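You operate a simulated robot arm through the tools that you are given. There is no shell and no other tool. Be economical: measure what you need, move in short steps, check, and stop when the job is done.

Carry out the task below with a simulated robot arm. There is one attempt and no reset: what you move stays moved.

TASK
Fetch the small brown egg and set it on top of the yellow dough piece.

Only the result counts: the job must be done as asked and must still hold three seconds after the hand-in. Knocking over, shifting, dropping, spilling or breaking anything else fails it.

THE ROBOT
A 7-joint arm with a two-finger parallel gripper, fixed in place. Base frame: the origin is at the foot of the arm, x ahead of it, y to its left, z up; the work surface is at about z = 0. Lengths are in mm, angles in rad, forces in N, time in s.
With the tool pointing down near the work surface it reaches from about 220 to 580 mm from the base axis. Its first joint turns from -1.152 to 1.152 rad. Payload 2.5 kg.
Tool frame: the origin (TCP) lies between the finger pads and is the grasp point; the fingertips stand 23 mm ahead of it; z points along the fingers, y is the line along which they close. The gripper opens to 94 mm. The fingers are 38 mm wide and 10 mm thick; the gripper's body (54 by 96 mm) begins 39 mm behind the TCP.
Orientation is that of the tool frame in the base frame, as a unit quaternion [x, y, z, w]. With the fingers straight down and closing along the base's y, the tool's x points along the base's -x, its y along +y and its z along -z.

THE INTERFACE
- The arm moves only by the tool arm_command. Its argument "series" is a list of rows, each an object of numbers (a shift or turn left out is 0, a gripper value left out holds the last): "x", "y", "z": the shift along the base's x, y, z in mm; "yaw": the turn about the base's z in rad; "grip": the finger opening in mm, from 0 to 94. In form: [{"x": .., "y": .., "z": .., "yaw": .., "grip": ..}, ...]. A call has 1 to 20 rows; each row shifts and turns the commanded pose from where the row before left it. Rows are played at 5 a second. More than 50 mm and 0.15 rad between two rows, or a gripper value outside its range, and nothing of the call is played. Where a pose cannot be reached the arm comes as near as it can. A force on the tool above 40 N (or 10 N above the force at the start of the call, whichever is more), or a blocked arm, ends the call early, and 0.2 s more pass. Each finger travels about 108 mm/s and halts on what it meets, pressing with about 33 N; the grip force reading is that of the motor and also rises with nothing between the fingers. The clock runs only during rows and for 0.2 s after the last one: add rows that do not move to give the fingers time. The reply holds the time, the measured pose of the TCP, the force on the tool along the base axes, the opening and the grip force, in the units named above and with some noise, and new pictures: "pictures" is both (left out), scene, wrist or none.
- Cameras (640 x 400 px; columns grow to the right, rows downward): "scene" is fixed at [104.8, -400.3, 541.1]; the picture's right is [0.92, -0.38, 0.00], its down [-0.23, -0.55, -0.80] and it looks along [0.31, 0.74, -0.59] (base axes); focal length 356 px, centre (320, 200). "wrist" rides on the gripper at [86, 16, -75] in the tool frame; the picture's right is [-0.18, 0.98, 0.00], its down [-0.58, -0.11, -0.81] and it looks along [-0.79, -0.15, 0.59] (tool axes); focal length 243 px, centre (320, 200). There is no depth. A picture from a camera that has moved, and an enlarged one, comes with that camera's place and axes in the base frame and with its lens.
- zoom(camera, box): a new picture of the part [left, top, right, bottom] of that camera's present view, enlarged. No time passes.
- sign_off(): hands the job in; it is judged then, once.

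Work in short steps. Places have to be worked out from the pictures, the camera data and where the tool is seen: move nearer, look again, correct. Check each grasp and each placing, and mend what went wrong. You have 90 turns and 200 pictures in all, those below and enlarged ones among them. Open the gripper and draw the arm clear of the work before you hand the job in, unless the task says otherwise; then end with one line.

The tools are called after "Request:" by a JSON object that holds its "fn" and its "kwargs". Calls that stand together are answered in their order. arm_command: Moves the arm, as the interface text tells. Its arguments: {"type":"object","properties":{"series":{"type":"array","items":{"type":"object","properties":{"x":{"type":"number"},"y":{"type":"number"},"z":{"type":"number"},"yaw":{"type":"number"},"grip":{"type":"number"}}}},"pictures":{"type":"string","enum":["both","scene","wrist","none"]}},"required":["series"]} The other tools are called the same way: zoom (camera, box) takes an enlarged picture of a part of a camera's view; sign_off () hands the job in.

At the start:

```text
time_s: 0.0
position: [345.9, -56.0, 226.7]
orientation: [0.0, 1.0, 0.0, 0.0]
ft_force: [-0.4, 0.0, 0.4]
width: 94.0
finger_force: 0.0
```

scene: 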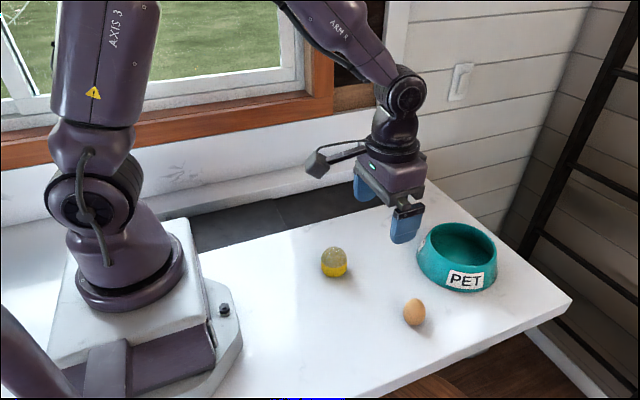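
wrist: 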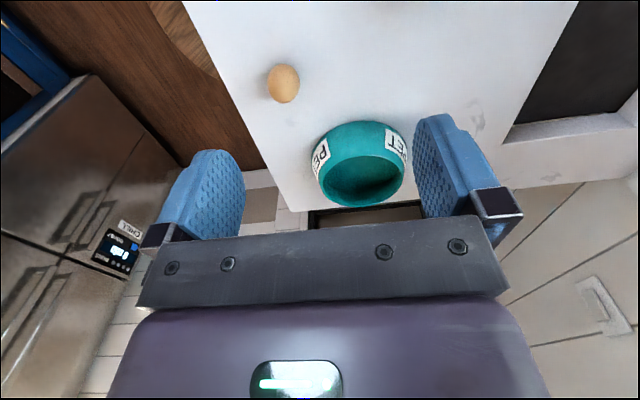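

I judge the egg to be near (402,-111) and the yellow dough near (324,49). I'll enlarge both in the scene view to see their shapes.

Request:
{"fn": "zoom", "kwargs": {"camera": "scene", "box": [294, 230, 374, 290]}}

Request:
{"fn": "zoom", "kwargs": {"camera": "scene", "box": [374, 280, 454, 340]}}

```text
6.67 times, centred on (334, 260) of scene
camera zoom: at [104.8, -400.3, 541.1], right [0.92, -0.38, 0.0], down [-0.23, -0.55, -0.8], along [0.31, 0.74, -0.59], focal length 2375 px, centre (227, -200)
```

zoom: 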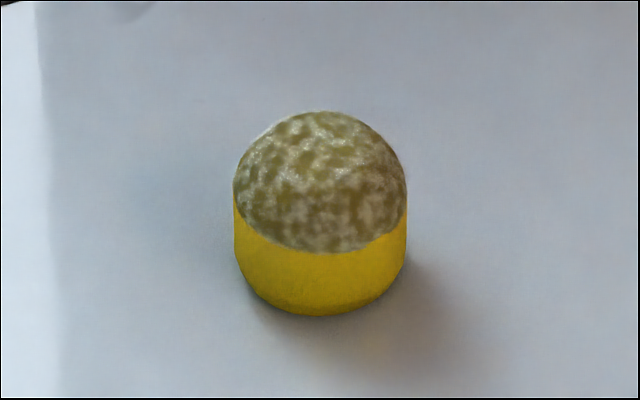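

```text
6.67 times, centred on (414, 310) of scene
camera zoom: at [104.8, -400.3, 541.1], right [0.92, -0.38, 0.0], down [-0.23, -0.55, -0.8], along [0.31, 0.74, -0.59], focal length 2375 px, centre (-307, -533)
```

zoom: 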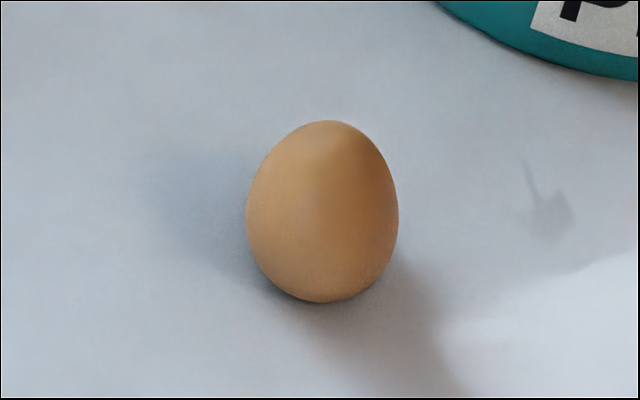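

The two cameras agree on the egg at (400,-111). The dough looks like a roughly 52 mm wide cylinder with a domed or dished top, so I'll bring the wrist camera round for a closer look at it.

Request:
{"fn": "arm_command", "kwargs": {"series": [{"x": -25, "y": 30}, {"x": -25, "y": 30}, {"x": -25, "y": 30}, {"x": -21, "y": 29}, {"z": -40}, {"z": -40}, {"z": -40}, {"z": -20}, {}]}}

```text
time_s: 2.0
position: [248.5, 63.1, 87.7]
orientation: [0.0, 1.0, 0.0, -0.001]
ft_force: [-0.4, -0.6, 0.0]
width: 93.9
finger_force: 0.0
camera wrist: at [161.1, 78.8, 162.2], right [0.18, 0.98, 0.0], down [0.58, -0.11, 0.81], along [0.79, -0.15, -0.59], focal length 243 px, centre (320, 200)
```

scene: 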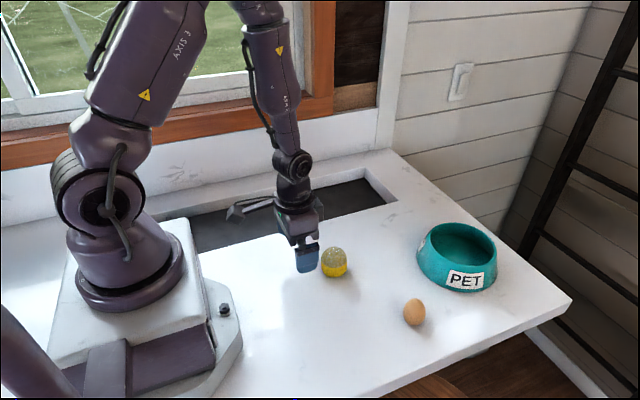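
wrist: 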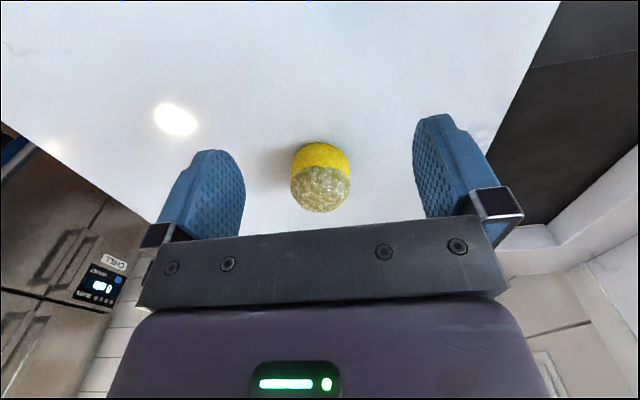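

Request:
{"fn": "zoom", "kwargs": {"camera": "wrist", "box": [272, 128, 368, 224]}}

```text
4.17 times, centred on (320, 176) of wrist
camera zoom: at [161.1, 78.8, 162.2], right [0.18, 0.98, 0.0], down [0.58, -0.11, 0.81], along [0.79, -0.15, -0.59], focal length 1011 px, centre (320, 300)
```

zoom: 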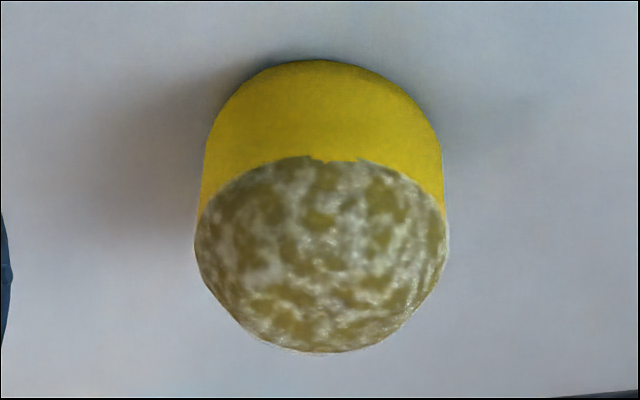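

The top looks domed, but the pictures don't settle how high. I'll lower the camera for a flatter side view, with the fingers staying well short of the dough.

Request:
{"fn": "arm_command", "kwargs": {"series": [{"z": -25, "x": -10}, {"z": -22, "x": -5}, {}], "pictures": "wrist"}}

Request:
{"fn": "zoom", "kwargs": {"camera": "wrist", "box": [260, 150, 380, 250]}}

```text
time_s: 2.8
position: [236.8, 64.1, 42.4]
orientation: [0.0, 1.0, 0.001, 0.001]
ft_force: [0.9, 0.2, -0.8]
width: 93.9
finger_force: 0.0
camera wrist: at [147.5, 79.7, 115.1], right [0.18, 0.98, 0.0], down [0.58, -0.11, 0.81], along [0.79, -0.15, -0.59], focal length 243 px, centre (320, 200)
```

wrist: 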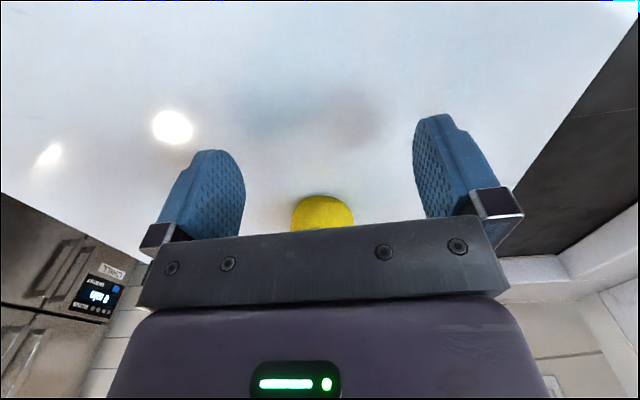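

```text
4.00 times, centred on (320, 200) of wrist
camera zoom: at [147.5, 79.7, 115.1], right [0.18, 0.98, 0.0], down [0.58, -0.11, 0.81], along [0.79, -0.15, -0.59], focal length 970 px, centre (320, 200)
```

zoom: 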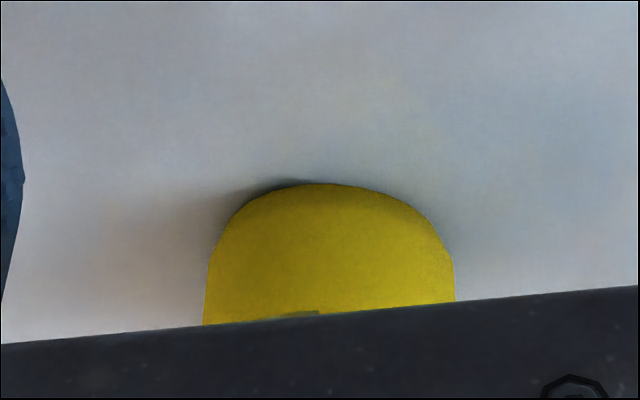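

The side's rim is at about z=28, but the bar hides the dome. I'll enlarge the scene view further to measure the silhouette above the rim.

Request:
{"fn": "zoom", "kwargs": {"camera": "scene", "box": [318, 243, 350, 263]}}

```text
16.00 times, centred on (334, 253) of scene
camera zoom: at [104.8, -400.3, 541.1], right [0.92, -0.38, 0.0], down [-0.23, -0.55, -0.8], along [0.31, 0.74, -0.59], focal length 5700 px, centre (96, -648)
```

zoom: 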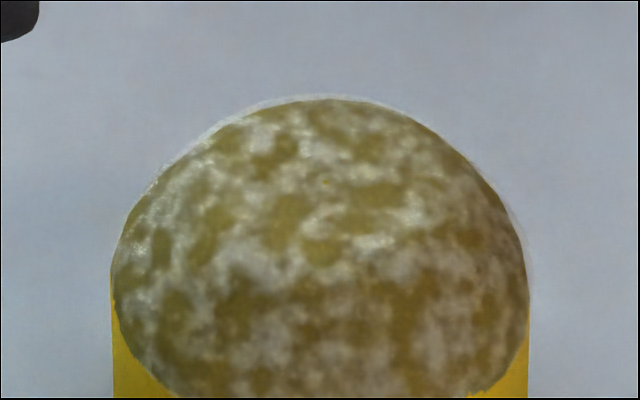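

The silhouette narrows like a near-hemisphere, so the dough is about 50 mm tall with a dome, centred near (320,49). An egg would roll off that if it's rigid, so I'll rise, close the fingers and go over it to probe gently whether it yields.

Request:
{"fn": "arm_command", "kwargs": {"series": [{"z": 40, "grip": 0}, {"z": 40}, {"z": 10, "x": 20}, {"x": 40, "y": -8}, {"x": 23, "y": -7}, {"z": -20}, {"z": -15}, {"z": -7}, {}]}}

```text
time_s: 4.8
position: [316.9, 49.6, 86.9]
orientation: [0.0, 1.0, 0.0, 0.0]
ft_force: [-0.6, -0.1, -0.3]
width: 0.0
finger_force: 33.0
camera wrist: at [228.9, 65.0, 160.9], right [0.18, 0.98, 0.0], down [0.58, -0.11, 0.81], along [0.79, -0.15, -0.59], focal length 243 px, centre (320, 200)
```

scene: 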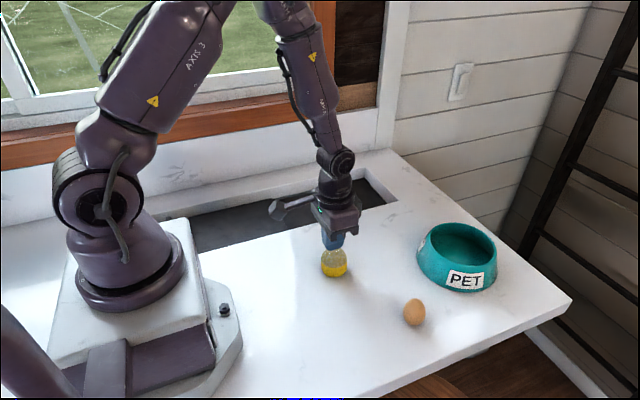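
wrist: 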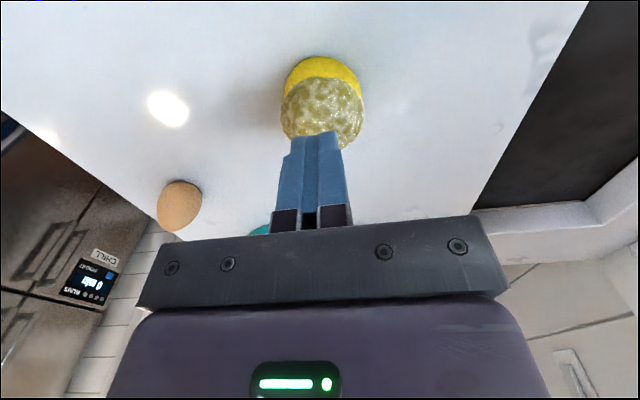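

The fingertips hang at about z=64. I'll enlarge both views to check centring and clearance before touching.

Request:
{"fn": "zoom", "kwargs": {"camera": "scene", "box": [302, 220, 366, 284]}}

Request:
{"fn": "zoom", "kwargs": {"camera": "wrist", "box": [250, 40, 390, 170]}}

```text
6.25 times, centred on (334, 252) of scene
camera zoom: at [104.8, -400.3, 541.1], right [0.92, -0.38, 0.0], down [-0.23, -0.55, -0.8], along [0.31, 0.74, -0.59], focal length 2227 px, centre (232, -125)
```

zoom: 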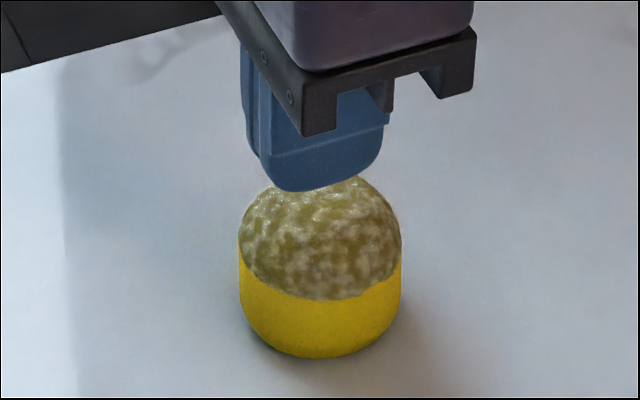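

```text
3.08 times, centred on (320, 105) of wrist
camera zoom: at [228.9, 65.0, 160.9], right [0.18, 0.98, 0.0], down [0.58, -0.11, 0.81], along [0.79, -0.15, -0.59], focal length 746 px, centre (320, 492)
```

zoom: 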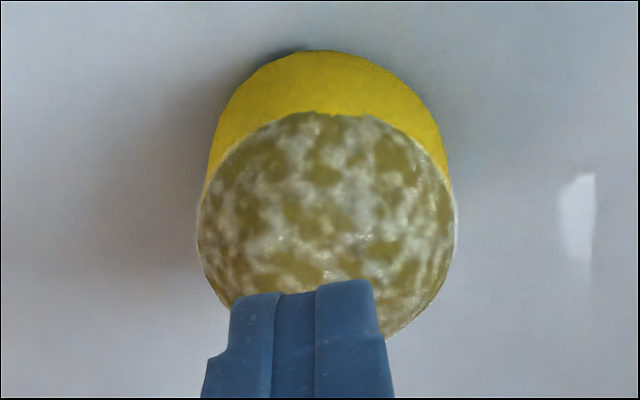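

The dough centre comes out at (320,49.7), so I shift 3 mm in x and lower slowly until the force changes.

Request:
{"fn": "arm_command", "kwargs": {"series": [{"x": 3}, {"z": -4}, {"z": -3}, {"z": -2}, {"z": -2}, {}], "pictures": "none"}}

```text
time_s: 6.2
position: [320.4, 47.6, 76.3]
orientation: [0.0, 1.0, 0.0, 0.0]
ft_force: [-0.4, -0.4, -0.4]
width: 0.1
finger_force: 33.0
```

No contact yet with the tips at about z=53. I continue down in 1 to 2 mm steps.

Request:
{"fn": "arm_command", "kwargs": {"series": [{"z": -2, "y": 1}, {"z": -2}, {"z": -1}, {"z": -1}, {}], "pictures": "scene"}}

Request:
{"fn": "zoom", "kwargs": {"camera": "scene", "box": [302, 220, 366, 284]}}

```text
time_s: 7.4
position: [322.0, 48.8, 72.1]
orientation: [0.0, 1.0, 0.001, 0.0]
ft_force: [0.9, 1.9, 16.4]
width: 0.0
finger_force: 33.3
```

scene: 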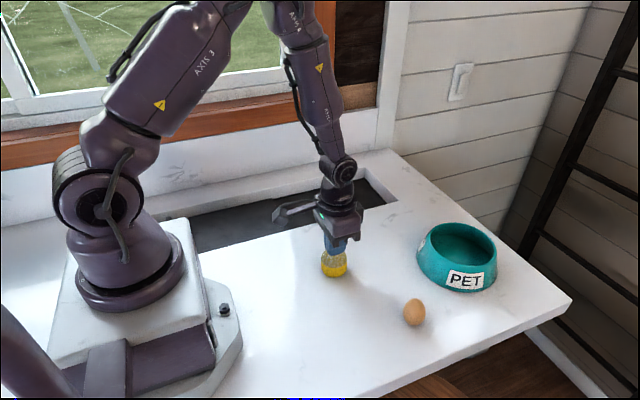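

```text
6.25 times, centred on (334, 252) of scene
camera zoom: at [104.8, -400.3, 541.1], right [0.92, -0.38, 0.0], down [-0.23, -0.55, -0.8], along [0.31, 0.74, -0.59], focal length 2227 px, centre (232, -125)
```

zoom: 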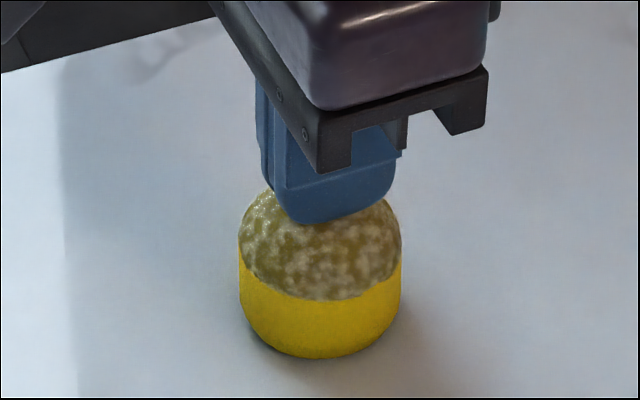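

Contact: 16 N with the tips at z≈49, so the dome apex is around 50 mm. I press a little further, watching whether the force grows (rigid) or levels off (yields).

Request:
{"fn": "arm_command", "kwargs": {"series": [{"z": -1}, {"z": -1}, {}], "pictures": "none"}}

Request:
{"fn": "arm_command", "kwargs": {"series": [{"z": -1}, {"z": -1}, {}], "pictures": "none"}}

```text
time_s: 7.9
position: [322.1, 49.9, 71.4]
orientation: [0.0, 1.0, 0.0, 0.001]
ft_force: [-2.1, 0.0, 9.6]
width: 0.0
finger_force: 32.9
stopped in row 2: the force on the tool passed its limit (the readings are from after the stop); the commanded pose is now the measured one
```

```text
time_s: 8.4
position: [321.7, 50.3, 71.1]
orientation: [0.0, 1.0, 0.001, 0.001]
ft_force: [-2.9, 0.3, 10.9]
width: 0.1
finger_force: 33.1
stopped in row 2: the force on the tool passed its limit (the readings are from after the stop); the commanded pose is now the measured one
```

The force climbs past 40 N within about 1 mm, so it is stiff or yields only slightly. I'll lift off and look for a mark on top.

Request:
{"fn": "arm_command", "kwargs": {"series": [{"z": 5}, {"z": 25}, {"z": 40}, {"x": -35}, {"x": -35, "z": -25}, {}]}}

Request:
{"fn": "zoom", "kwargs": {"camera": "scene", "box": [310, 238, 358, 280]}}

Request:
{"fn": "zoom", "kwargs": {"camera": "wrist", "box": [260, 100, 380, 220]}}

```text
time_s: 9.8
position: [252.2, 51.7, 112.6]
orientation: [0.0, 1.0, 0.001, 0.001]
ft_force: [-0.2, 0.3, -0.6]
width: 0.2
finger_force: 32.8
camera wrist: at [165.2, 67.1, 187.4], right [0.18, 0.98, 0.0], down [0.58, -0.11, 0.81], along [0.79, -0.15, -0.59], focal length 243 px, centre (320, 200)
```

scene: 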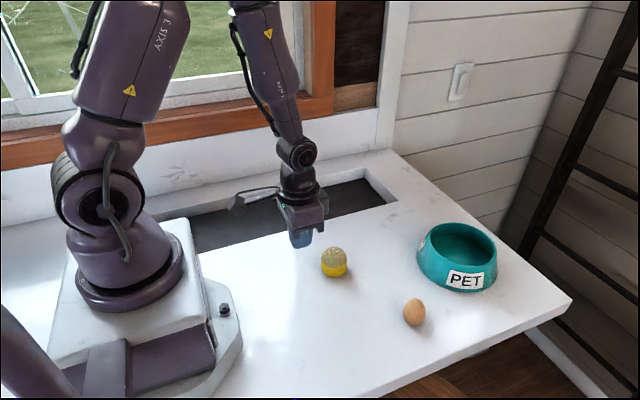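
wrist: 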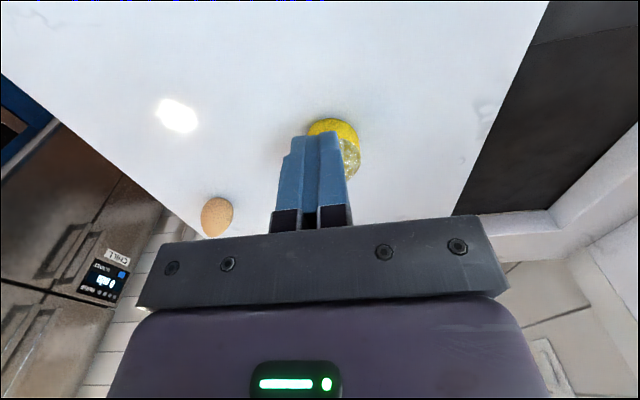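

```text
9.52 times, centred on (334, 259) of scene
camera zoom: at [104.8, -400.3, 541.1], right [0.92, -0.38, 0.0], down [-0.23, -0.55, -0.8], along [0.31, 0.74, -0.59], focal length 3393 px, centre (187, -362)
```

zoom: 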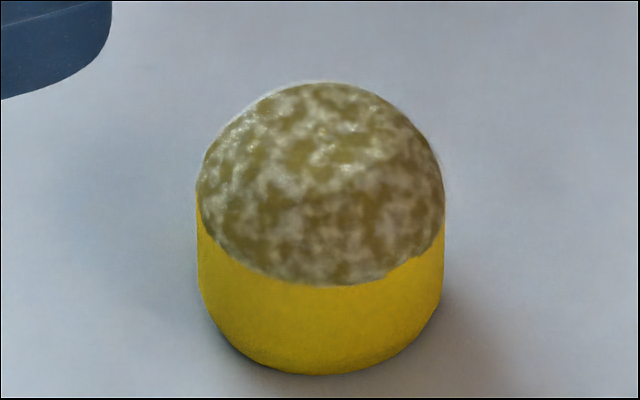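

```text
3.33 times, centred on (320, 160) of wrist
camera zoom: at [165.2, 67.1, 187.4], right [0.18, 0.98, 0.0], down [0.58, -0.11, 0.81], along [0.79, -0.15, -0.59], focal length 809 px, centre (320, 333)
```

zoom: 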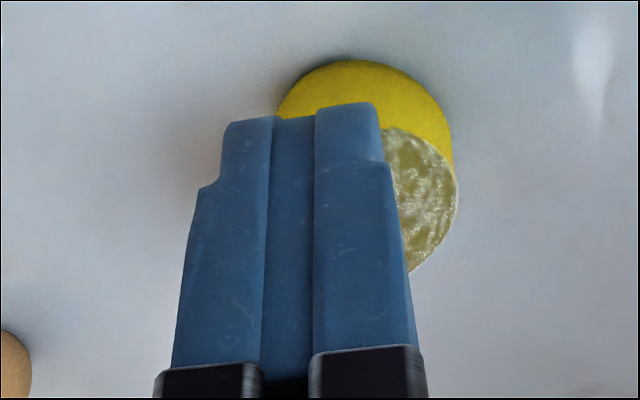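

No dent is visible. I'll go back and hold a sustained push below the limit, to see whether it creeps like dough over time.

Request:
{"fn": "arm_command", "kwargs": {"series": [{"x": 34, "z": 25}, {"x": 34}, {"z": -35}, {"z": -20}, {"z": -7}, {"z": -2}, {"z": -1}, {}], "pictures": "none"}}

```text
time_s: 11.6
position: [319.7, 49.5, 73.3]
orientation: [0.0, 1.0, 0.001, 0.0]
ft_force: [0.1, -0.2, 0.1]
width: 0.0
finger_force: 33.1
```

Request:
{"fn": "arm_command", "kwargs": {"series": [{"z": -1}, {}, {}, {}], "pictures": "none"}}

Request:
{"fn": "arm_command", "kwargs": {"series": [{"z": -1}, {}, {}, {}], "pictures": "none"}}

Request:
{"fn": "arm_command", "kwargs": {"series": [{"z": -1}, {}, {}, {}, {}, {}, {}, {}, {}, {}, {}, {}, {}], "pictures": "none"}}

```text
time_s: 12.6
position: [319.6, 48.9, 73.7]
orientation: [0.0, 1.0, 0.001, 0.001]
ft_force: [1.1, 0.2, 0.3]
width: 0.3
finger_force: 32.9
```

```text
time_s: 13.6
position: [320.6, 49.7, 73.8]
orientation: [-0.001, 1.0, 0.001, 0.001]
ft_force: [-0.8, 0.0, -0.2]
width: 0.0
finger_force: 33.2
```

```text
time_s: 16.4
position: [320.2, 50.2, 73.2]
orientation: [0.0, 1.0, 0.0, 0.001]
ft_force: [-0.3, 0.3, 0.7]
width: 0.0
finger_force: 33.1
```

No contact yet: the commanded height is about 73, and contact came at about 72. I continue in 1 mm steps with holds.

Request:
{"fn": "arm_command", "kwargs": {"series": [{"z": -1}, {}, {}, {}], "pictures": "none"}}

Request:
{"fn": "arm_command", "kwargs": {"series": [{"z": -1}, {}, {}, {}], "pictures": "none"}}

Request:
{"fn": "arm_command", "kwargs": {"series": [{"z": -0.5}, {}, {}, {}, {}, {}, {}, {}, {}, {}], "pictures": "none"}}

```text
time_s: 17.4
position: [319.0, 51.0, 71.1]
orientation: [0.0, 1.0, 0.001, 0.001]
ft_force: [-1.0, 0.2, 0.7]
width: 0.1
finger_force: 33.0
```

```text
time_s: 18.4
position: [320.3, 49.5, 70.7]
orientation: [0.0, 1.0, 0.001, 0.001]
ft_force: [-6.8, -1.6, 30.4]
width: 0.0
finger_force: 32.8
```

```text
time_s: 18.9
position: [319.6, 51.0, 71.5]
orientation: [0.0, 1.0, 0.001, 0.0]
ft_force: [-3.0, -1.5, 10.8]
width: 0.0
finger_force: 33.5
stopped in row 2: the force on the tool passed its limit (the readings are from after the stop); the commanded pose is now the measured one
```

The push rises 30 N in 1 mm with no creep, so the dough is effectively rigid. Next is how the egg stands: I'll lift away and move the wrist camera toward it, fingers open.

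Request:
{"fn": "arm_command", "kwargs": {"series": [{"z": 5}, {"z": 30}, {"z": 40, "grip": 94}, {"y": -45}, {"y": -45}, {"y": -45}, {"x": 5, "z": -40}, {"x": 5, "z": -20}, {}]}}

Request:
{"fn": "zoom", "kwargs": {"camera": "wrist", "box": [250, 90, 390, 230]}}

```text
time_s: 20.9
position: [331.4, -85.0, 88.6]
orientation: [0.0, 1.0, 0.001, 0.0]
ft_force: [0.7, 0.0, 0.0]
width: 94.4
finger_force: 0.0
camera wrist: at [243.1, -68.5, 161.8], right [0.18, 0.98, 0.0], down [0.58, -0.11, 0.81], along [0.79, -0.15, -0.59], focal length 243 px, centre (320, 200)
```

scene: 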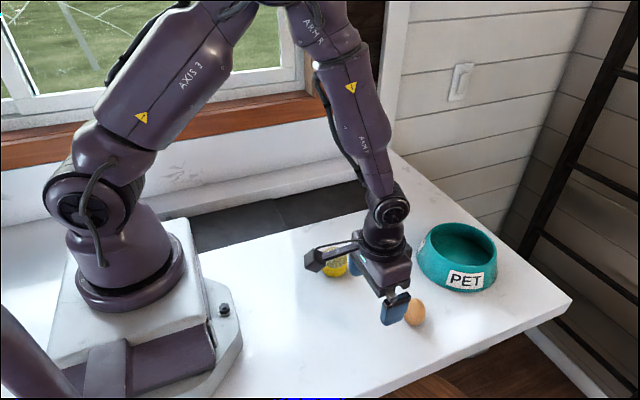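
wrist: 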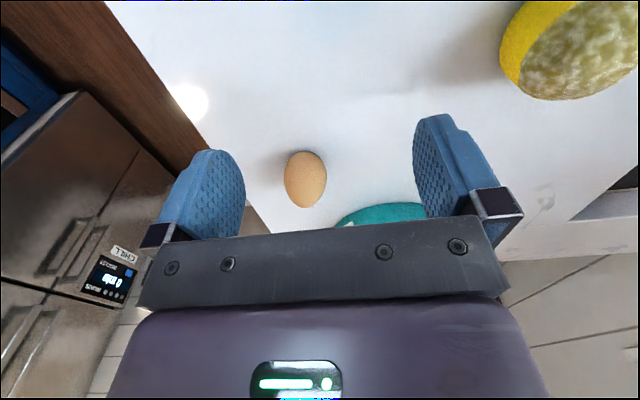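

```text
2.86 times, centred on (320, 160) of wrist
camera zoom: at [243.1, -68.5, 161.8], right [0.18, 0.98, 0.0], down [0.58, -0.11, 0.81], along [0.79, -0.15, -0.59], focal length 693 px, centre (320, 314)
```

zoom: 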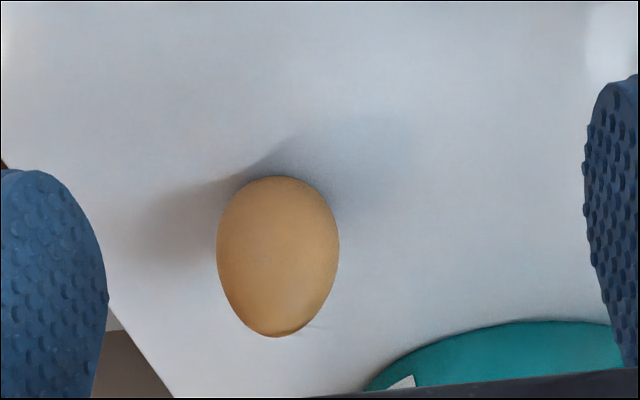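

The egg stands upright on its blunt end, about 38 mm wide, 56 mm tall, at roughly (395.5,-110.5). So it does resist rolling, and standing it upright, well centred on the dome, is the plan. I move above it with the fingers straddling it.

Request:
{"fn": "arm_command", "kwargs": {"series": [{"x": 32, "y": -12.5}, {"x": 32, "y": -13}, {"z": -8}, {}, {}]}}

Request:
{"fn": "zoom", "kwargs": {"camera": "scene", "box": [370, 270, 450, 340]}}

Request:
{"fn": "zoom", "kwargs": {"camera": "wrist", "box": [170, 0, 490, 240]}}

```text
time_s: 22.1
position: [393.6, -109.3, 78.7]
orientation: [0.0, 1.0, 0.0, 0.001]
ft_force: [-0.6, 0.4, 0.7]
width: 94.1
finger_force: 0.0
camera wrist: at [306.3, -94.1, 153.2], right [0.18, 0.98, 0.0], down [0.58, -0.11, 0.81], along [0.79, -0.15, -0.59], focal length 243 px, centre (320, 200)
```

scene: 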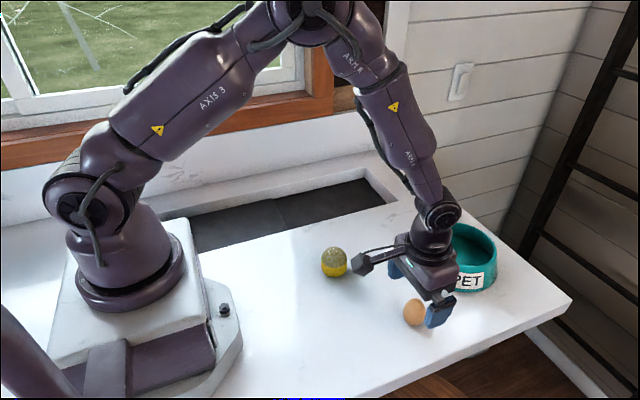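
wrist: 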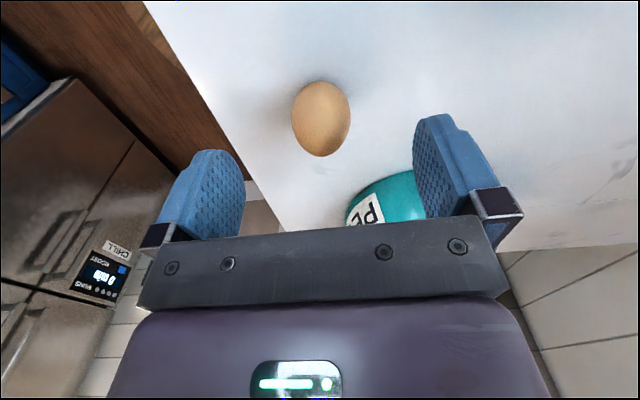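

```text
5.71 times, centred on (410, 305) of scene
camera zoom: at [104.8, -400.3, 541.1], right [0.92, -0.38, 0.0], down [-0.23, -0.55, -0.8], along [0.31, 0.74, -0.59], focal length 2036 px, centre (-194, -400)
```

zoom: 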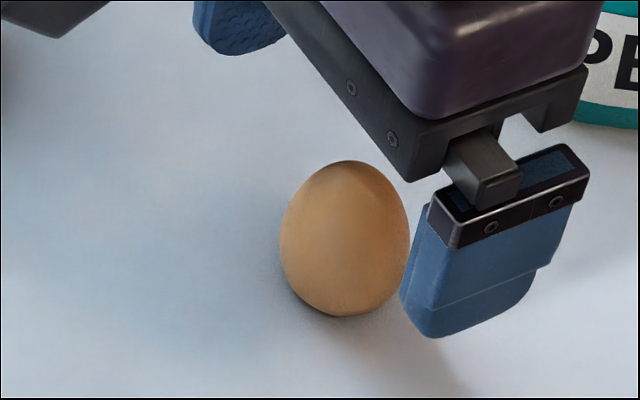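

```text
1.67 times, centred on (330, 120) of wrist
camera zoom: at [306.3, -94.1, 153.2], right [0.18, 0.98, 0.0], down [0.58, -0.11, 0.81], along [0.79, -0.15, -0.59], focal length 404 px, centre (303, 333)
```

zoom: 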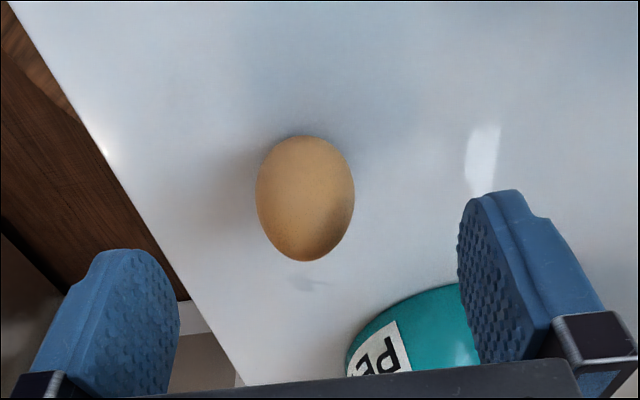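

Accounting for lens stretch, the egg is upright, about 37 by 54 mm, centred near (394.5,-110), which is where the tool now is. I descend to TCP z≈30 and take one look before closing.

Request:
{"fn": "arm_command", "kwargs": {"series": [{"z": -15}, {"z": -15}, {"z": -12}, {"z": -6}, {}, {}]}}

Request:
{"fn": "zoom", "kwargs": {"camera": "wrist", "box": [170, 0, 490, 240]}}

Request:
{"fn": "zoom", "kwargs": {"camera": "scene", "box": [370, 270, 450, 340]}}

```text
time_s: 23.5
position: [394.1, -108.6, 29.9]
orientation: [0.0, 1.0, 0.001, 0.001]
ft_force: [0.8, -0.1, -0.6]
width: 94.1
finger_force: 0.0
camera wrist: at [306.6, -93.5, 104.0], right [0.18, 0.98, 0.0], down [0.58, -0.11, 0.81], along [0.79, -0.15, -0.59], focal length 243 px, centre (320, 200)
```

scene: 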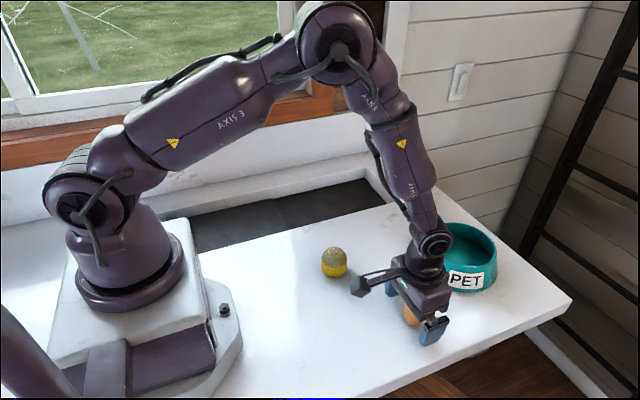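
wrist: 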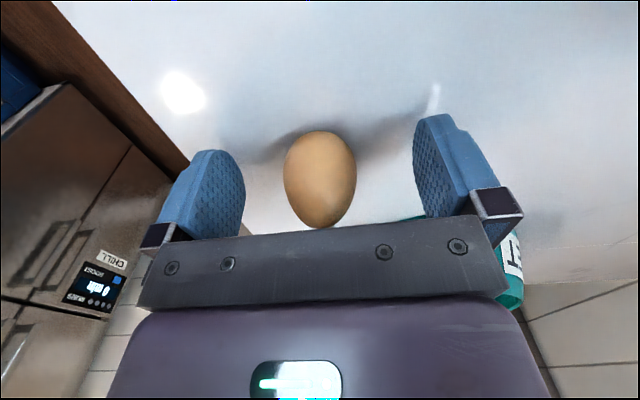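

```text
1.67 times, centred on (330, 120) of wrist
camera zoom: at [306.6, -93.5, 104.0], right [0.18, 0.98, 0.0], down [0.58, -0.11, 0.81], along [0.79, -0.15, -0.59], focal length 404 px, centre (303, 333)
```

zoom: 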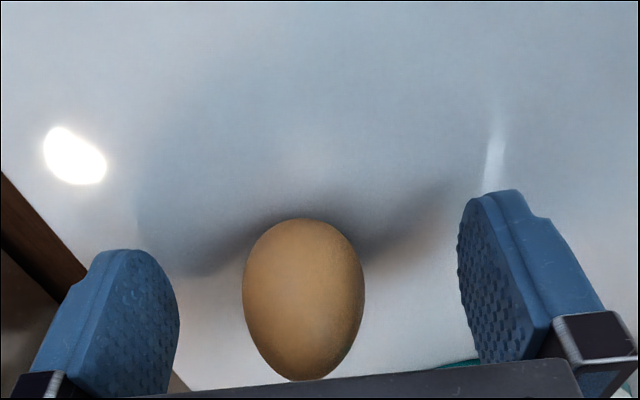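

```text
5.71 times, centred on (410, 305) of scene
camera zoom: at [104.8, -400.3, 541.1], right [0.92, -0.38, 0.0], down [-0.23, -0.55, -0.8], along [0.31, 0.74, -0.59], focal length 2036 px, centre (-194, -400)
```

zoom: 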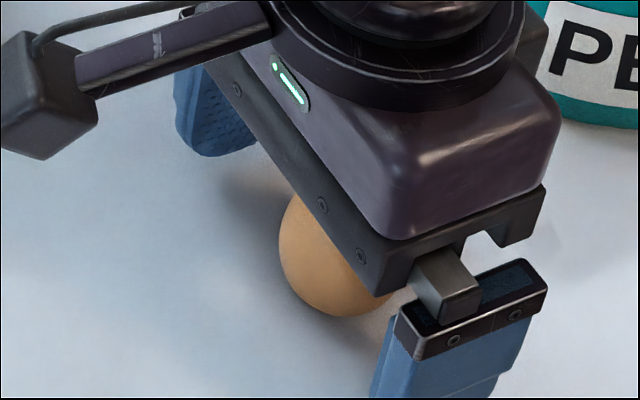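

The egg centre is at (394.4,-110.2), well centred between the pads. I close gradually to 40 mm and check.

Request:
{"fn": "arm_command", "kwargs": {"series": [{"y": -0.7, "grip": 70}, {"grip": 55}, {"grip": 46}, {"grip": 42}, {"grip": 40}, {}], "pictures": "wrist"}}

Request:
{"fn": "zoom", "kwargs": {"camera": "wrist", "box": [230, 100, 410, 240]}}

```text
time_s: 24.9
position: [394.0, -110.1, 29.7]
orientation: [0.0, 1.0, 0.0, 0.001]
ft_force: [0.2, 0.1, -0.2]
width: 40.2
finger_force: 0.1
camera wrist: at [306.1, -94.9, 103.5], right [0.18, 0.98, 0.0], down [0.58, -0.11, 0.81], along [0.79, -0.15, -0.59], focal length 243 px, centre (320, 200)
```

wrist: 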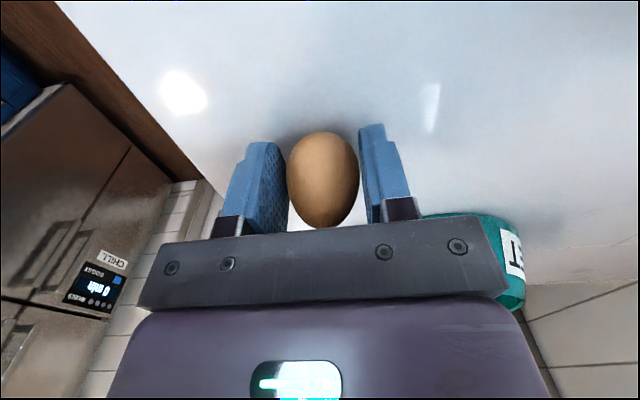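

```text
2.86 times, centred on (320, 170) of wrist
camera zoom: at [306.1, -94.9, 103.5], right [0.18, 0.98, 0.0], down [0.58, -0.11, 0.81], along [0.79, -0.15, -0.59], focal length 693 px, centre (320, 286)
```

zoom: 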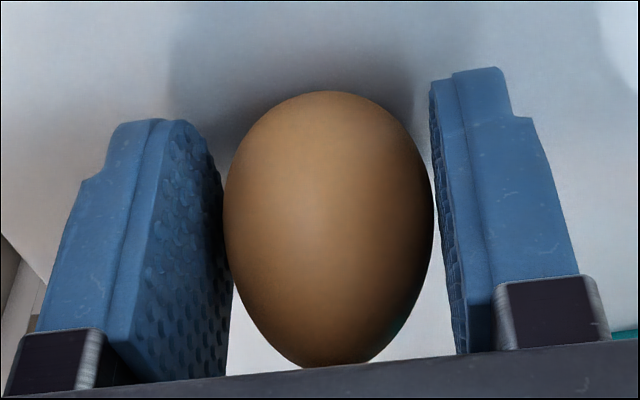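

The pads are almost touching and the egg is still upright. I close in small steps to get a light grip and note the force.

Request:
{"fn": "arm_command", "kwargs": {"series": [{"grip": 39}, {}, {}], "pictures": "none"}}

Request:
{"fn": "arm_command", "kwargs": {"series": [{"grip": 38}, {}, {}], "pictures": "none"}}

Request:
{"fn": "arm_command", "kwargs": {"series": [{"grip": 37}, {}, {}], "pictures": "none"}}

```text
time_s: 25.7
position: [394.9, -109.6, 28.9]
orientation: [0.0, 1.0, 0.001, 0.001]
ft_force: [0.0, 0.0, 0.6]
width: 39.3
finger_force: 0.0
```

```text
time_s: 26.5
position: [393.5, -111.9, 30.1]
orientation: [0.0, 1.0, 0.001, 0.0]
ft_force: [0.0, 0.5, -0.9]
width: 38.1
finger_force: 0.2
```

```text
time_s: 27.3
position: [393.4, -110.9, 29.2]
orientation: [0.0, 1.0, 0.001, 0.002]
ft_force: [-0.3, 0.6, 0.1]
width: 37.7
finger_force: 1.5
```

Contact at 37.7 mm with 1.5 N, so the force scales with the command. I tighten slightly to 35 and read it.

Request:
{"fn": "arm_command", "kwargs": {"series": [{"grip": 36}, {"grip": 35}, {}, {}]}}

Request:
{"fn": "zoom", "kwargs": {"camera": "wrist", "box": [230, 100, 410, 240]}}

```text
time_s: 28.3
position: [394.1, -111.0, 28.5]
orientation: [0.0, 1.0, 0.001, 0.001]
ft_force: [-0.4, 0.5, -0.5]
width: 36.9
finger_force: 32.6
camera wrist: at [306.1, -94.9, 103.5], right [0.18, 0.98, 0.0], down [0.58, -0.11, 0.81], along [0.79, -0.15, -0.59], focal length 243 px, centre (320, 200)
```

scene: 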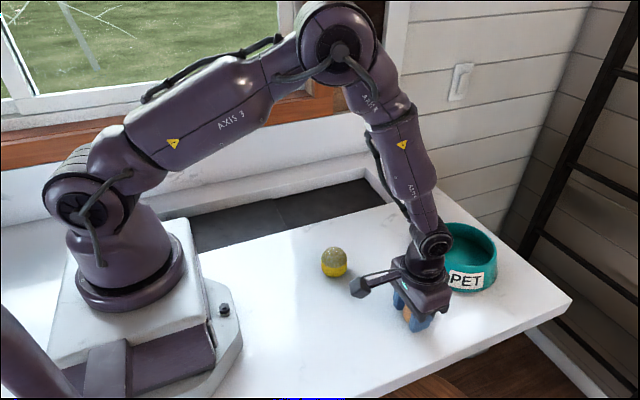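
wrist: 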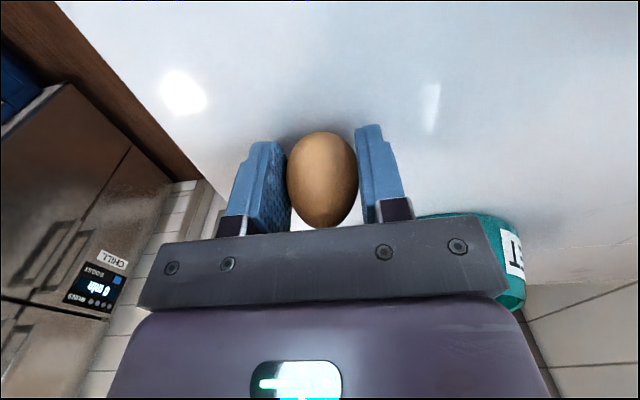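

```text
2.86 times, centred on (320, 170) of wrist
camera zoom: at [306.1, -94.9, 103.5], right [0.18, 0.98, 0.0], down [0.58, -0.11, 0.81], along [0.79, -0.15, -0.59], focal length 693 px, centre (320, 286)
```

zoom: 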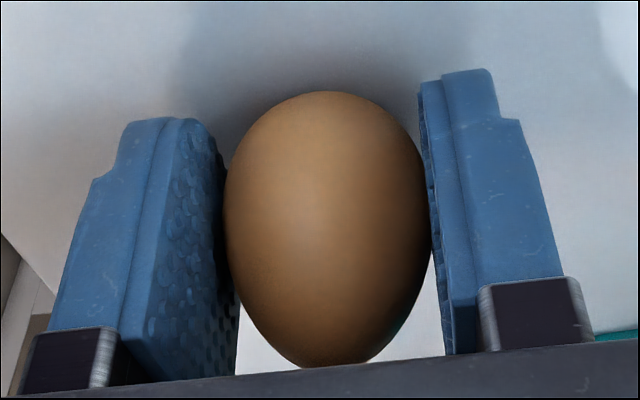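

The grip is firm at 36.9 mm and the egg looks upright and undamaged. I lift it straight up and check that it comes along.

Request:
{"fn": "arm_command", "kwargs": {"series": [{"z": 3}, {"z": 10}, {"z": 30}, {"z": 40}, {"z": 20}, {}]}}

Request:
{"fn": "zoom", "kwargs": {"camera": "wrist", "box": [230, 100, 410, 240]}}

```text
time_s: 29.7
position: [392.6, -111.1, 133.0]
orientation: [0.0, 1.0, 0.001, 0.001]
ft_force: [0.0, 0.2, -1.0]
width: 36.4
finger_force: 32.5
camera wrist: at [305.3, -96.5, 207.6], right [0.18, 0.98, 0.0], down [0.58, -0.11, 0.81], along [0.79, -0.15, -0.59], focal length 243 px, centre (320, 200)
```

scene: 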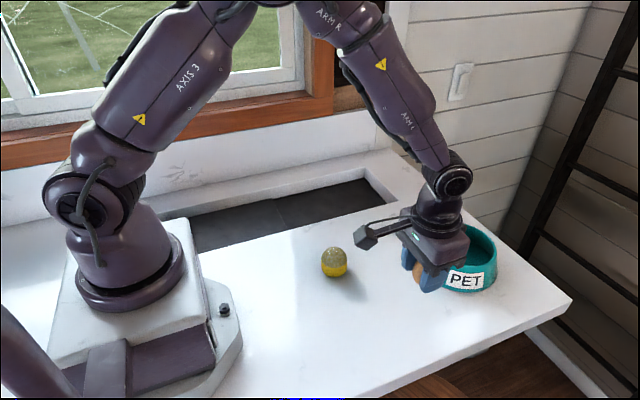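
wrist: 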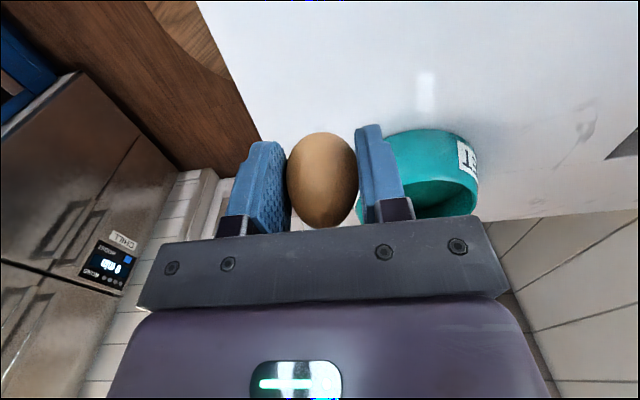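

```text
2.86 times, centred on (320, 170) of wrist
camera zoom: at [305.3, -96.5, 207.6], right [0.18, 0.98, 0.0], down [0.58, -0.11, 0.81], along [0.79, -0.15, -0.59], focal length 693 px, centre (320, 286)
```

zoom: 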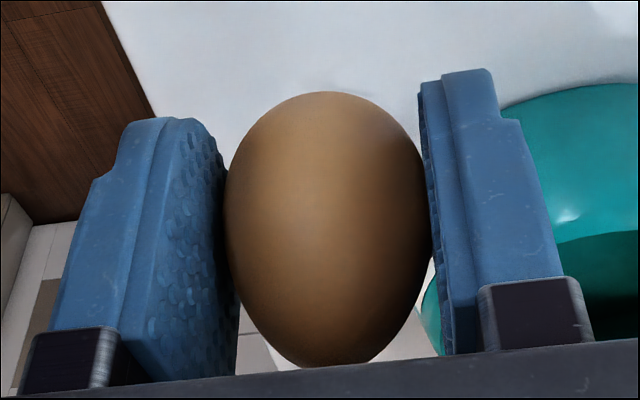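

The egg is held without slipping. I carry it over the dough, then stop about 20 mm above to align.

Request:
{"fn": "arm_command", "kwargs": {"series": [{"x": -10, "y": 20}, {"x": -16, "y": 35}, {"x": -16, "y": 35}, {"x": -16, "y": 35}, {"x": -10, "y": 22}, {"x": -5.6, "y": 12.4}, {"z": -15}, {"z": -15}, {"z": -4}, {}, {}]}}

Request:
{"fn": "zoom", "kwargs": {"camera": "wrist", "box": [230, 40, 410, 240]}}

Request:
{"fn": "zoom", "kwargs": {"camera": "scene", "box": [300, 210, 370, 286]}}

```text
time_s: 32.1
position: [320.2, 47.9, 100.6]
orientation: [-0.001, 1.0, 0.002, 0.002]
ft_force: [-0.5, -0.2, -0.1]
width: 36.7
finger_force: 32.9
camera wrist: at [232.4, 63.6, 174.5], right [0.18, 0.98, 0.0], down [0.58, -0.11, 0.81], along [0.79, -0.15, -0.59], focal length 243 px, centre (320, 200)
```

scene: 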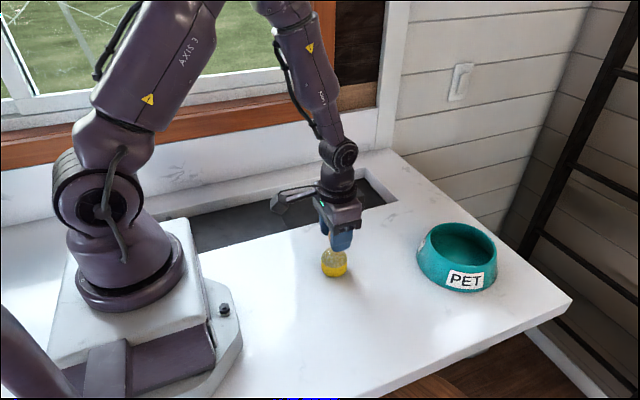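
wrist: 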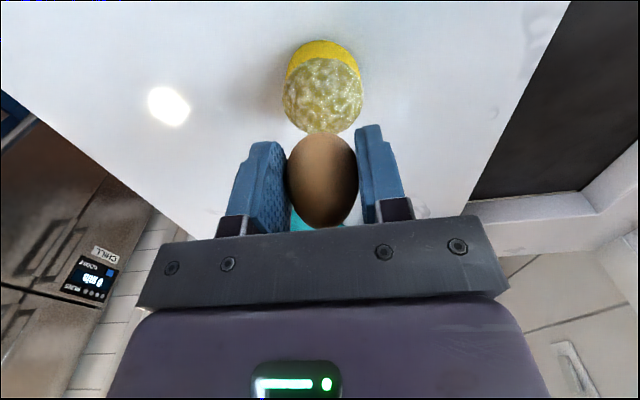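

```text
2.00 times, centred on (320, 140) of wrist
camera zoom: at [232.4, 63.6, 174.5], right [0.18, 0.98, 0.0], down [0.58, -0.11, 0.81], along [0.79, -0.15, -0.59], focal length 485 px, centre (320, 320)
```

zoom: 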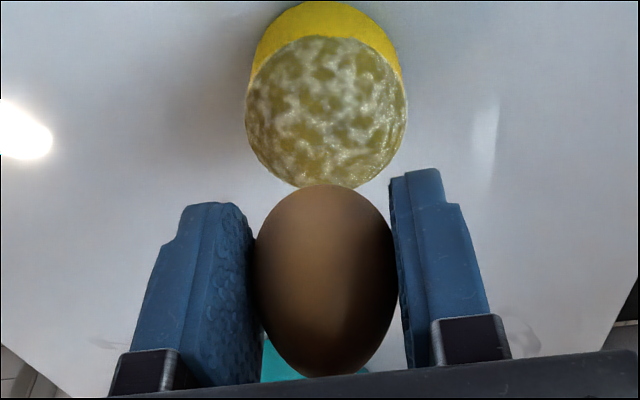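

```text
5.26 times, centred on (335, 248) of scene
camera zoom: at [104.8, -400.3, 541.1], right [0.92, -0.38, 0.0], down [-0.23, -0.55, -0.8], along [0.31, 0.74, -0.59], focal length 1875 px, centre (241, -53)
```

zoom: 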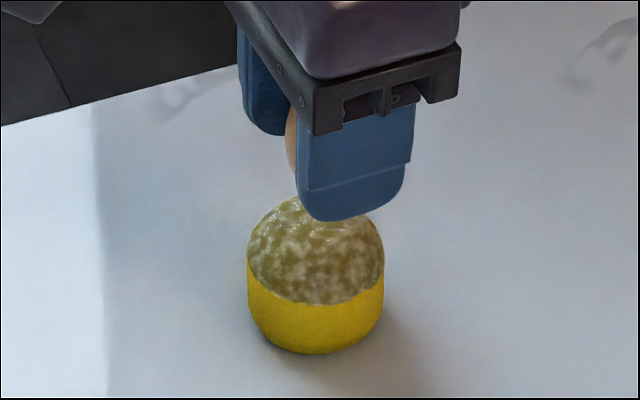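

The wrist view says the egg is within about 1 mm of the dough's axis, while the scene view hints that x may be 2 to 3 mm too large. To measure x directly, I'll yaw the hand 90° so the wrist camera looks along y.

Request:
{"fn": "arm_command", "kwargs": {"series": [{"yaw": 0.14}, {"yaw": 0.14}, {"yaw": 0.14}, {"yaw": 0.14}, {"yaw": 0.14}, {"yaw": 0.14}, {"yaw": 0.14}, {"yaw": 0.14}, {"yaw": 0.14}, {"yaw": 0.14}, {"yaw": 0.1708}, {}, {}]}}

Request:
{"fn": "zoom", "kwargs": {"camera": "wrist", "box": [230, 40, 410, 240]}}

Request:
{"fn": "zoom", "kwargs": {"camera": "scene", "box": [300, 210, 370, 286]}}

```text
refused: row 11 steps farther than a row can; nothing moved
```

```text
2.00 times, centred on (320, 140) of wrist
camera zoom: at [232.4, 63.6, 174.5], right [0.18, 0.98, 0.0], down [0.58, -0.11, 0.81], along [0.79, -0.15, -0.59], focal length 485 px, centre (320, 320)
```

zoom: 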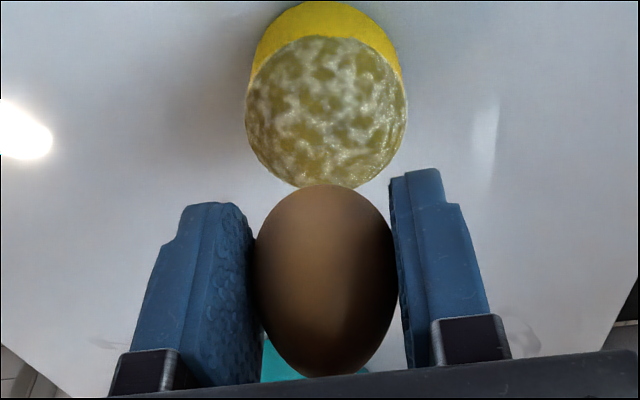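

```text
5.26 times, centred on (335, 248) of scene
camera zoom: at [104.8, -400.3, 541.1], right [0.92, -0.38, 0.0], down [-0.23, -0.55, -0.8], along [0.31, 0.74, -0.59], focal length 1875 px, centre (241, -53)
```

zoom: 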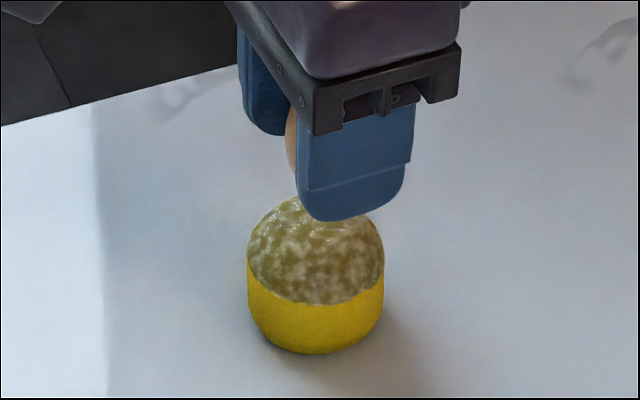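

The last yaw step was too large and nothing moved. I repeat the turn with all rows at 0.131 rad.

Request:
{"fn": "arm_command", "kwargs": {"series": [{"yaw": 0.1309}, {"yaw": 0.1309}, {"yaw": 0.1309}, {"yaw": 0.1309}, {"yaw": 0.1309}, {"yaw": 0.1309}, {"yaw": 0.1309}, {"yaw": 0.1309}, {"yaw": 0.1309}, {"yaw": 0.1309}, {"yaw": 0.1309}, {"yaw": 0.1309}, {}, {}]}}

Request:
{"fn": "zoom", "kwargs": {"camera": "wrist", "box": [230, 40, 410, 240]}}

Request:
{"fn": "zoom", "kwargs": {"camera": "scene", "box": [300, 210, 370, 286]}}

```text
time_s: 35.1
position: [320.0, 49.2, 100.3]
orientation: [0.708, -0.706, -0.002, 0.0]
ft_force: [-0.8, 0.2, -1.5]
width: 36.6
finger_force: 33.1
camera wrist: at [303.7, -37.4, 172.9], right [-0.98, 0.18, 0.0], down [0.11, 0.58, 0.81], along [0.15, 0.79, -0.59], focal length 243 px, centre (320, 200)
```

scene: 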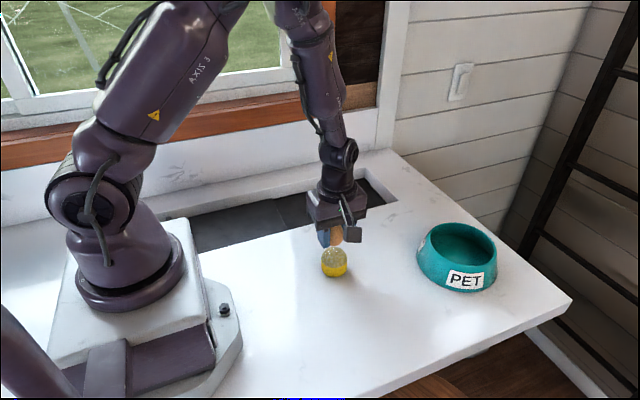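
wrist: 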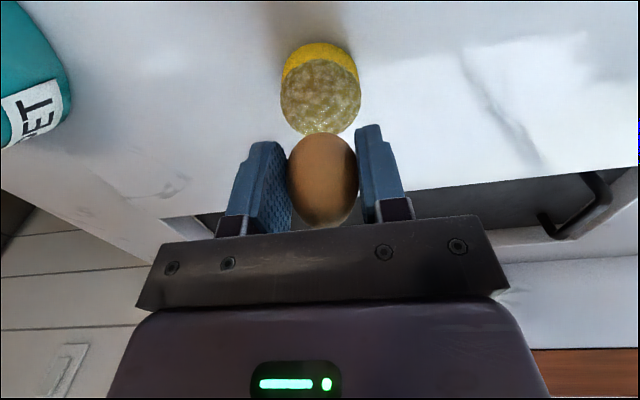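

```text
2.00 times, centred on (320, 140) of wrist
camera zoom: at [303.7, -37.4, 172.9], right [-0.98, 0.18, 0.0], down [0.11, 0.58, 0.81], along [0.15, 0.79, -0.59], focal length 485 px, centre (320, 320)
```

zoom: 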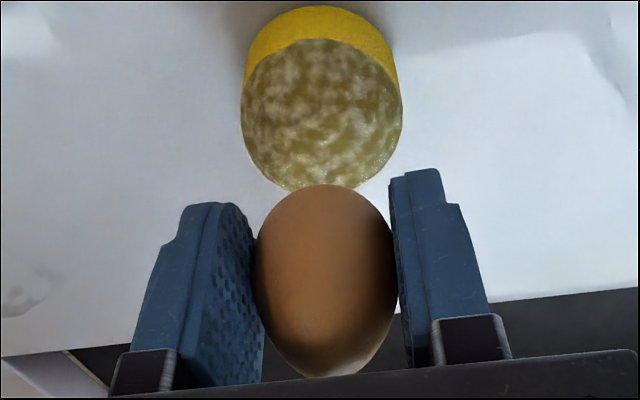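

```text
5.26 times, centred on (335, 248) of scene
camera zoom: at [104.8, -400.3, 541.1], right [0.92, -0.38, 0.0], down [-0.23, -0.55, -0.8], along [0.31, 0.74, -0.59], focal length 1875 px, centre (241, -53)
```

zoom: 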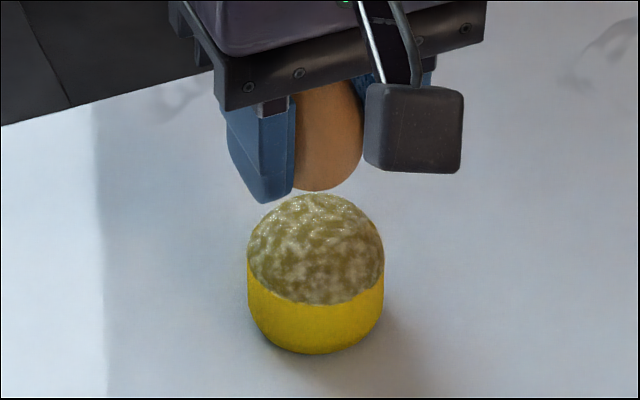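

The two wrist views are consistent: the egg now needs about +1.0 mm in x and -1.2 mm in y. I'll cross-check with a sharper scene enlargement of egg against dough.

Request:
{"fn": "zoom", "kwargs": {"camera": "scene", "box": [318, 222, 352, 250]}}

Request:
{"fn": "zoom", "kwargs": {"camera": "scene", "box": [318, 250, 352, 278]}}

```text
14.29 times, centred on (335, 236) of scene
camera zoom: at [104.8, -400.3, 541.1], right [0.92, -0.38, 0.0], down [-0.23, -0.55, -0.8], along [0.31, 0.74, -0.59], focal length 5089 px, centre (106, -314)
```

zoom: 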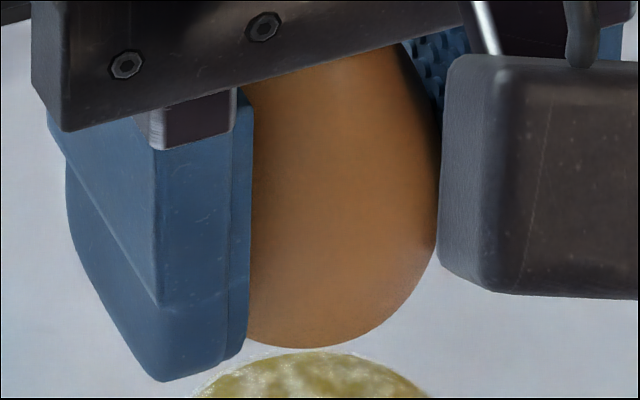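

```text
14.29 times, centred on (335, 264) of scene
camera zoom: at [104.8, -400.3, 541.1], right [0.92, -0.38, 0.0], down [-0.23, -0.55, -0.8], along [0.31, 0.74, -0.59], focal length 5089 px, centre (106, -714)
```

zoom: 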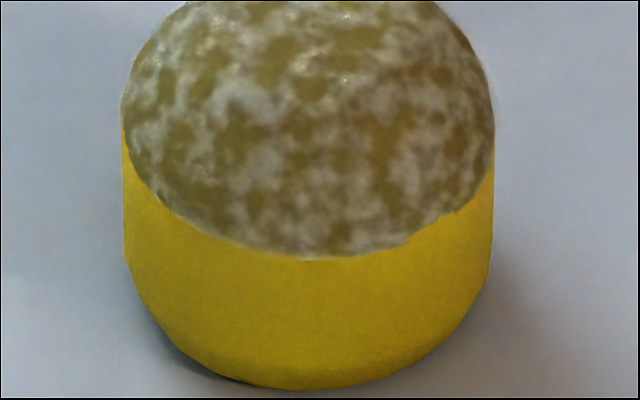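

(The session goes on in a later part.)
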